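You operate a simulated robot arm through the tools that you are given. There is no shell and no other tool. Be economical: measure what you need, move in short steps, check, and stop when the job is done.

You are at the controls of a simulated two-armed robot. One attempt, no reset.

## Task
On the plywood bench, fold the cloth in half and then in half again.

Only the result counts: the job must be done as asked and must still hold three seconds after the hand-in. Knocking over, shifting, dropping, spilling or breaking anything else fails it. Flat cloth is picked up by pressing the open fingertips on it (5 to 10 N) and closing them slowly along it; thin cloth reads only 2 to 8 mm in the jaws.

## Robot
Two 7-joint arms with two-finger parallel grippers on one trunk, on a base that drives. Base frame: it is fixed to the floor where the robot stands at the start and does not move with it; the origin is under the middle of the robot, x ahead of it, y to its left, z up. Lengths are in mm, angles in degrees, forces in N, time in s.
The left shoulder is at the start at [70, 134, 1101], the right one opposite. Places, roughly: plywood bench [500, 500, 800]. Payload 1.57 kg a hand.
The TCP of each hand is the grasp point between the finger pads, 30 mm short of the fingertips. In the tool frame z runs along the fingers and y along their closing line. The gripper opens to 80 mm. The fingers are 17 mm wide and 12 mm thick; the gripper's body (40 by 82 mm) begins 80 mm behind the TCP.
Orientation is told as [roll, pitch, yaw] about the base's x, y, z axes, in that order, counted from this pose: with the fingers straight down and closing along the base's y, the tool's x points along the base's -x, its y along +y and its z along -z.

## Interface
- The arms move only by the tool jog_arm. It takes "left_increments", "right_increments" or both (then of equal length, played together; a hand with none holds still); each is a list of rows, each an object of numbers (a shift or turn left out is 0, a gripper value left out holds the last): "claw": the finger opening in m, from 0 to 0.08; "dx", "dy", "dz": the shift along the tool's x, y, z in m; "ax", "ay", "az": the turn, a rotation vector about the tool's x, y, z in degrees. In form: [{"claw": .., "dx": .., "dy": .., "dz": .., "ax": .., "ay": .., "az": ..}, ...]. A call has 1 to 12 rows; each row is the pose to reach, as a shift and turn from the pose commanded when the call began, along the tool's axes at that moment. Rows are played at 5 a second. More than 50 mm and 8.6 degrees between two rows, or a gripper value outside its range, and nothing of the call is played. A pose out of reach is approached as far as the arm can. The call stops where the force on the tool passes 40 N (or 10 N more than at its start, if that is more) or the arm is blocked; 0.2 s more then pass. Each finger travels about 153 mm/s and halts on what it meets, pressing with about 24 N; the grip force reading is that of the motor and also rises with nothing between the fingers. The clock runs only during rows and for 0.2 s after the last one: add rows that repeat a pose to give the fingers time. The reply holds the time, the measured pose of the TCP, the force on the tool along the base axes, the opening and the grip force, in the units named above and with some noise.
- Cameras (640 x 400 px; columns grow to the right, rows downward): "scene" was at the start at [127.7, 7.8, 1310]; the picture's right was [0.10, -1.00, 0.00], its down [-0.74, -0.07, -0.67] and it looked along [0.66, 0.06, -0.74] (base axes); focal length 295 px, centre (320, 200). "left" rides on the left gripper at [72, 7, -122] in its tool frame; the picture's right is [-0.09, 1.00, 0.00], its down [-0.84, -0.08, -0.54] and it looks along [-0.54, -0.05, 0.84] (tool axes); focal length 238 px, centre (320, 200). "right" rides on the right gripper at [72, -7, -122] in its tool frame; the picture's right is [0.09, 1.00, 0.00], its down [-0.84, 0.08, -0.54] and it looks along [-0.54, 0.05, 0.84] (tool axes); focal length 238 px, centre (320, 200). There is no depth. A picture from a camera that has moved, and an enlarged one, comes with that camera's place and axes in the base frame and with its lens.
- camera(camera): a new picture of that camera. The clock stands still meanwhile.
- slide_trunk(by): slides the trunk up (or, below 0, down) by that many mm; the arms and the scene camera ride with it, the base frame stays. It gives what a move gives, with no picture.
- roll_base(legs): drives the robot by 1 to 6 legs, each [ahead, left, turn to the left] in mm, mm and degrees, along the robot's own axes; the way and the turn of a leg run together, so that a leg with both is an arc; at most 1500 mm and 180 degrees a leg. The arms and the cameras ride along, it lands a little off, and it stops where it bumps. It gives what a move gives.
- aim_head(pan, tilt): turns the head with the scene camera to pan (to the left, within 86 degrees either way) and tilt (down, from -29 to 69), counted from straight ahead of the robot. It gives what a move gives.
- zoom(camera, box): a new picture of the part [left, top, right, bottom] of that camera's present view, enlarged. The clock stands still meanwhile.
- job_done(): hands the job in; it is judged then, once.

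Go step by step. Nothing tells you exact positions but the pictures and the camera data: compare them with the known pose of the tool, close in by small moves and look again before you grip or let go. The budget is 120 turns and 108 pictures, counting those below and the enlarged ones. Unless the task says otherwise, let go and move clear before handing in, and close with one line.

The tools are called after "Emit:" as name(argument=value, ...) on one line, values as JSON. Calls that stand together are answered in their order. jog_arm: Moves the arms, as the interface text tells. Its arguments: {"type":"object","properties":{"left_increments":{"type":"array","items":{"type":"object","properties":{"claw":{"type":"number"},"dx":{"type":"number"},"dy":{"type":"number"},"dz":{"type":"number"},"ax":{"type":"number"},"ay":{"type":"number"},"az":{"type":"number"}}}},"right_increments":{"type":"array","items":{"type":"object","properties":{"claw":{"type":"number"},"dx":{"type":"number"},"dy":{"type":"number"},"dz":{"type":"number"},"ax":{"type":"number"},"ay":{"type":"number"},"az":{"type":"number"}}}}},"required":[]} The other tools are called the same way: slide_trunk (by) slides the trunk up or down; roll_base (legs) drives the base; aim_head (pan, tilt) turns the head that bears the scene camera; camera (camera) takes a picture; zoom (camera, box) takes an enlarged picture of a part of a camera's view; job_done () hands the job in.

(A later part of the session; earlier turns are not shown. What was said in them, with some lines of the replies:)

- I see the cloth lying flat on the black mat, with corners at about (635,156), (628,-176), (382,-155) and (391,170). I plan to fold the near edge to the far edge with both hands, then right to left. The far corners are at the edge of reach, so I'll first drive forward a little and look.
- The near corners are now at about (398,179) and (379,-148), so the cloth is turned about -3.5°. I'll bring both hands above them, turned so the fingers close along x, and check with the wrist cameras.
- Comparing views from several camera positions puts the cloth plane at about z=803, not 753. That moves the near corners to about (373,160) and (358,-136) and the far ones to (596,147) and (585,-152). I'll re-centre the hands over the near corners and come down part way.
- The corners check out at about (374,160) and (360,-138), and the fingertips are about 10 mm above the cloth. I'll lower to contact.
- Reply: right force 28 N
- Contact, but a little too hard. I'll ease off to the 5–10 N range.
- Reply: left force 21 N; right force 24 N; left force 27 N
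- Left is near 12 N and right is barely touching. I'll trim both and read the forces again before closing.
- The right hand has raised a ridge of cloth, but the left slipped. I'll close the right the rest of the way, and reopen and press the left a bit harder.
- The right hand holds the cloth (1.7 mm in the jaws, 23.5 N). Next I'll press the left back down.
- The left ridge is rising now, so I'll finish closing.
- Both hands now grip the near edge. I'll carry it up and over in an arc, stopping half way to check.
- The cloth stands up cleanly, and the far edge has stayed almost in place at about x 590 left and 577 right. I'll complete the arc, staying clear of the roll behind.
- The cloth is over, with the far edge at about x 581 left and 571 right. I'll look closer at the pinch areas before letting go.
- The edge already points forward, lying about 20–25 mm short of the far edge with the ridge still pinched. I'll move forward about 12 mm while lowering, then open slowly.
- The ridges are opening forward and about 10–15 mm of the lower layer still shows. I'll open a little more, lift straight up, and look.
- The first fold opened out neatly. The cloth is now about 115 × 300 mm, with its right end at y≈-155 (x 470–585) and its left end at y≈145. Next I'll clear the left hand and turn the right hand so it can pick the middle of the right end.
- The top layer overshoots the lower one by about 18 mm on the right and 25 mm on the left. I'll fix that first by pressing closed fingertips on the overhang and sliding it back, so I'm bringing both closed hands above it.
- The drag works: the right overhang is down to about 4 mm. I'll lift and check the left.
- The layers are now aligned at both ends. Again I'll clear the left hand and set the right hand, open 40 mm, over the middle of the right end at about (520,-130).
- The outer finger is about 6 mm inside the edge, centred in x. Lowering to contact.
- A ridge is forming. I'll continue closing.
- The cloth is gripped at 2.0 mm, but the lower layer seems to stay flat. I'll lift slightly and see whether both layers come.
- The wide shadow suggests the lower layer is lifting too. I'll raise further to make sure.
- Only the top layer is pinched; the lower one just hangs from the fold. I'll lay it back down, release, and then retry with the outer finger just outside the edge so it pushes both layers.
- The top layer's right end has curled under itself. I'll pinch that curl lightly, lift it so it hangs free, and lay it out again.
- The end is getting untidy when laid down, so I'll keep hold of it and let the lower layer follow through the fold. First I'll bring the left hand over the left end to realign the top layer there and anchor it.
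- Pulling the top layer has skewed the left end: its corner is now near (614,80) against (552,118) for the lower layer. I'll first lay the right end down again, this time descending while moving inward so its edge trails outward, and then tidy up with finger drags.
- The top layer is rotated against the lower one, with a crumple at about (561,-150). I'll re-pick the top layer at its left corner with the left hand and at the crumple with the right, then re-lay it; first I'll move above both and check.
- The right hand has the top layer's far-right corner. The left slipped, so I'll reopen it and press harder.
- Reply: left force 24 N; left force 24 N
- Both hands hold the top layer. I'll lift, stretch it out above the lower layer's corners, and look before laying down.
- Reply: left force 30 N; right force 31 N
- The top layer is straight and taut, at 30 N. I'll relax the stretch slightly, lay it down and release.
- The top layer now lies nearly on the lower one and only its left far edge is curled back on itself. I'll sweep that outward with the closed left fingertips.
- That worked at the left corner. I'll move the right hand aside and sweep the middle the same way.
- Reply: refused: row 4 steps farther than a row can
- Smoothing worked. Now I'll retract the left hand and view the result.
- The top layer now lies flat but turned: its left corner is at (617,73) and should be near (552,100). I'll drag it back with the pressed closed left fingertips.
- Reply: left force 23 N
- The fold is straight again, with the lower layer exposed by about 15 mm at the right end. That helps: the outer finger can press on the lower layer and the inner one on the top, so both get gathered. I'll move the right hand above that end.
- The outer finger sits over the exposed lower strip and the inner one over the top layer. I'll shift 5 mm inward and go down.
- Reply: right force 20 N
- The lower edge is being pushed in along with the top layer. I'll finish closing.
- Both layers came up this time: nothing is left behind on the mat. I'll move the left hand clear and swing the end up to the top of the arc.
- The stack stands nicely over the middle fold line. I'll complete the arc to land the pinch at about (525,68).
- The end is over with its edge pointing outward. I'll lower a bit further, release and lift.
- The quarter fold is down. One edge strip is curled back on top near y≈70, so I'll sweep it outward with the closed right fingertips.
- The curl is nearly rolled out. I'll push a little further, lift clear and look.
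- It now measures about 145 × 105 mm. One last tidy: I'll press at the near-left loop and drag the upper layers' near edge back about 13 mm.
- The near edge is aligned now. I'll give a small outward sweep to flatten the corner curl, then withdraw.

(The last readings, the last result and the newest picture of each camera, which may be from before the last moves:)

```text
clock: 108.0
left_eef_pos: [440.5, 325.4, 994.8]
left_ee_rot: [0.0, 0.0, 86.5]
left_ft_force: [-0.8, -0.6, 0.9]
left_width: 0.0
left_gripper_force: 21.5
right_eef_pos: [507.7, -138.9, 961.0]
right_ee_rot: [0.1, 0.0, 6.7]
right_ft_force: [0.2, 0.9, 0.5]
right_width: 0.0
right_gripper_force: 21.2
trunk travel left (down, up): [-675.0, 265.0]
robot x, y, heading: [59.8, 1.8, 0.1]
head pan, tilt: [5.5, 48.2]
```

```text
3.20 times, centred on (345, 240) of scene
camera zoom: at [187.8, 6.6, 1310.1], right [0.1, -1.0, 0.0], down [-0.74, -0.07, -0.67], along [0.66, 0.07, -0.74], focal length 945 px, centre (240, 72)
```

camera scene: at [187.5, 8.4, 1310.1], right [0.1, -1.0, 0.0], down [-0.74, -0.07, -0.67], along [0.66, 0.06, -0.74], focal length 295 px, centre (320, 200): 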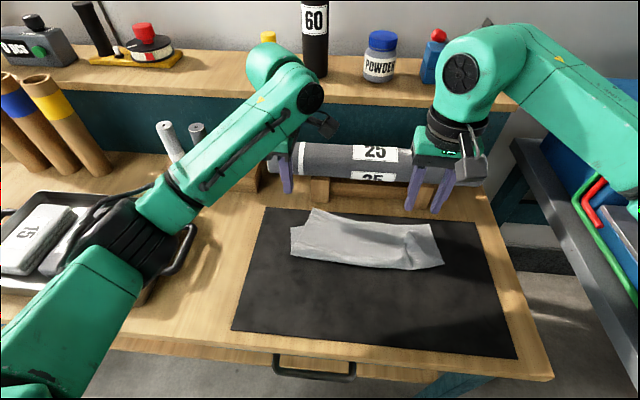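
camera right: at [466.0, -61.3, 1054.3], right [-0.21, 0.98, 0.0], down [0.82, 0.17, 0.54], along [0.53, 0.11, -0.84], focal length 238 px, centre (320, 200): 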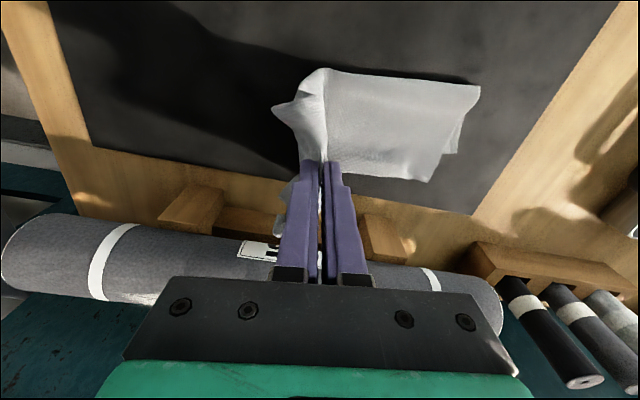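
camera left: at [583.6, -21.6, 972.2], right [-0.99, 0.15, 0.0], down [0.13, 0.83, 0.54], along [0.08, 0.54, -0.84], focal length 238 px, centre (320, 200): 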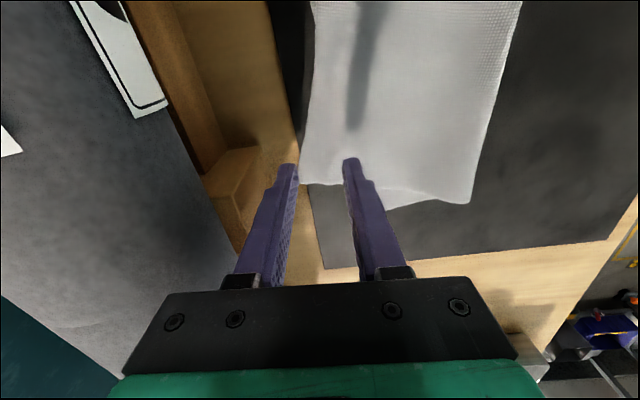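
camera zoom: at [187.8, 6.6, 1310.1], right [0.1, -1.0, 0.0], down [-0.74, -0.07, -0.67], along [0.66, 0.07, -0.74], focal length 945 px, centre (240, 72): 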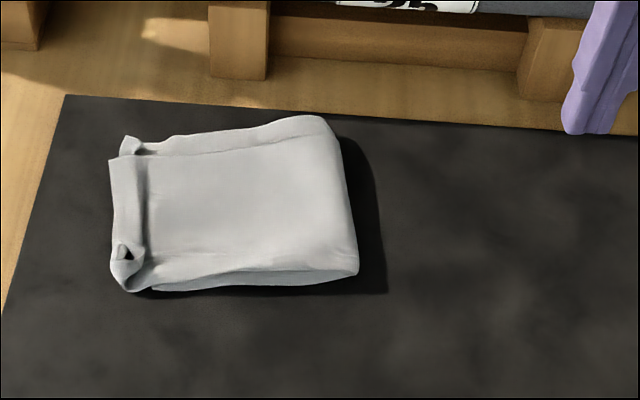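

Good. The top layers now overhang the left end by about 15–20 mm, so I'll press there and drag back about 14 mm.

Emit:
jog_arm(right_increments=[{"dy": 0.04, "dx": -0.007}, {"dy": 0.08, "dx": -0.014}, {"dy": 0.12, "dx": -0.021}, {"dy": 0.16, "dx": -0.028}, {"dy": 0.2, "dx": -0.035}, {"dy": 0.24, "dx": -0.042}, {"dy": 0.242, "dx": -0.042, "dz": 0.04}, {"dy": 0.242, "dx": -0.042, "dz": 0.08}, {"dy": 0.242, "dx": -0.042, "dz": 0.11}, {"dy": 0.242, "dx": -0.042, "dz": 0.121}, {"dy": 0.242, "dx": -0.042, "dz": 0.124}])

Emit:
jog_arm(right_increments=[{"dz": 0.001}, {"dz": 0.0015}, {"dz": 0.0018}, {"dz": 0.0018}])

Emit:
zoom(camera="right", box=[180, 0, 460, 220])

```text
clock: 110.4
left_eef_pos: [438.7, 326.2, 995.2]
left_ee_rot: [-0.1, 0.1, 86.5]
left_ft_force: [-0.1, 0.1, 0.2]
left_width: 0.0
left_gripper_force: 20.7
right_eef_pos: [522.0, 105.9, 835.0]
right_ee_rot: [0.1, -0.2, 6.7]
right_ft_force: [2.6, -0.4, 12.4]
right_width: 0.1
right_gripper_force: 21.0
trunk travel left (down, up): [-675.0, 265.0]
robot x, y, heading: [61.3, -1.1, 0.2]
head pan, tilt: [5.5, 48.2]
```

```text
clock: 111.4
left_eef_pos: [436.9, 325.7, 995.0]
left_ee_rot: [0.0, -0.1, 86.5]
left_ft_force: [-0.6, -0.1, -0.1]
left_width: 0.0
left_gripper_force: 21.2
right_eef_pos: [521.7, 105.2, 834.4]
right_ee_rot: [0.2, -0.4, 6.7]
right_ft_force: [12.6, 2.8, 36.5]
right_width: 0.0
right_gripper_force: 21.3
trunk travel left (down, up): [-675.0, 265.0]
robot x, y, heading: [61.4, -0.3, 0.3]
head pan, tilt: [5.5, 48.2]
```

```text
1.82 times, centred on (320, 110) of right
camera zoom: at [449.1, 91.4, 956.0], right [-0.21, 0.98, 0.0], down [0.82, 0.17, 0.55], along [0.54, 0.11, -0.84], focal length 433 px, centre (320, 364)
```

zoom: 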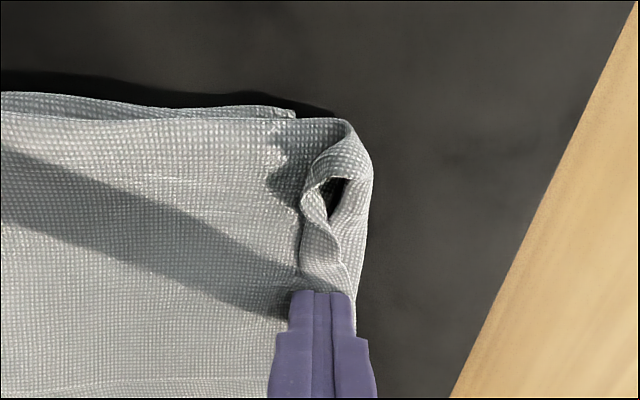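

Pressing too hard at 36 N, so I'll ease off to about 12 N before dragging back.

Emit:
jog_arm(right_increments=[{"dz": -0.0018}, {"dz": -0.0018}, {"dz": -0.0018, "dy": -0.004}, {"dz": -0.0018, "dy": -0.008}, {"dz": -0.0018, "dy": -0.012}, {"dz": -0.0018, "dy": -0.014}, {"dz": -0.03, "dy": -0.014}, {"dz": -0.07, "dy": -0.014}, {"dz": -0.11, "dy": -0.014}, {"dz": -0.12, "dy": -0.05}, {"dz": -0.12, "dy": -0.09}, {"dz": -0.12, "dy": -0.13}])

Emit:
jog_arm(right_increments=[{"dy": -0.04}, {"dy": -0.08}, {"dy": -0.12}])

Emit:
zoom(camera="scene", box=[245, 180, 445, 300])

```text
clock: 114.0
left_eef_pos: [440.5, 324.3, 993.8]
left_ee_rot: [-0.1, 0.0, 86.5]
left_ft_force: [-1.0, -0.5, -0.6]
left_width: 0.0
left_gripper_force: 21.3
right_eef_pos: [538.2, -21.9, 950.7]
right_ee_rot: [0.1, 0.0, 6.6]
right_ft_force: [-0.5, -0.3, -0.5]
right_width: 0.0
right_gripper_force: 21.3
trunk travel left (down, up): [-675.0, 265.0]
robot x, y, heading: [61.1, -1.6, -0.1]
head pan, tilt: [5.5, 48.2]
```

```text
clock: 114.8
left_eef_pos: [439.8, 326.0, 993.6]
left_ee_rot: [0.0, 0.0, 86.6]
left_ft_force: [0.3, 0.3, -0.3]
left_width: 0.0
left_gripper_force: 21.2
right_eef_pos: [552.3, -143.4, 949.9]
right_ee_rot: [0.0, -0.1, 6.7]
right_ft_force: [0.2, 0.0, 0.3]
right_width: 0.0
right_gripper_force: 21.0
trunk travel left (down, up): [-675.0, 265.0]
robot x, y, heading: [58.9, 1.1, 0.0]
head pan, tilt: [5.5, 48.2]
```

```text
3.20 times, centred on (345, 240) of scene
camera zoom: at [187.8, 6.9, 1310.1], right [0.1, -1.0, 0.0], down [-0.74, -0.07, -0.67], along [0.66, 0.07, -0.74], focal length 945 px, centre (240, 72)
```

zoom: 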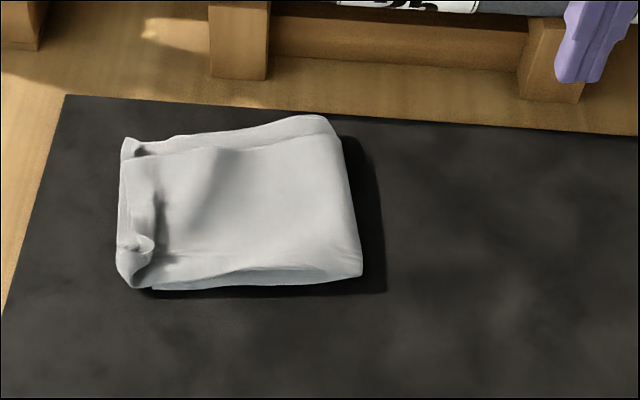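

The cloth is a neat quarter of about 150 × 110 mm. I'll take a final overall look before handing in.

Emit:
camera(camera="scene")

```text
15 pictures are left
camera scene: at [187.8, 6.9, 1310.1], right [0.1, -1.0, 0.0], down [-0.74, -0.07, -0.67], along [0.66, 0.07, -0.74], focal length 295 px, centre (320, 200)
```

scene: 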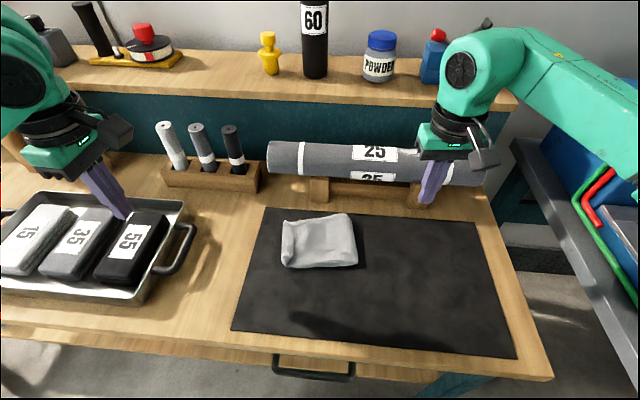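

The cloth lies folded in quarters on the mat, both hands are clear, and nothing else on the bench has moved. Handing in.

Emit:
job_done()

```text
The job is handed in.
```

The cloth is folded in half and then in half again into a quarter of about 150 × 110 mm, slightly uneven with a small tuck at the near-left corner, and I've handed the job in.
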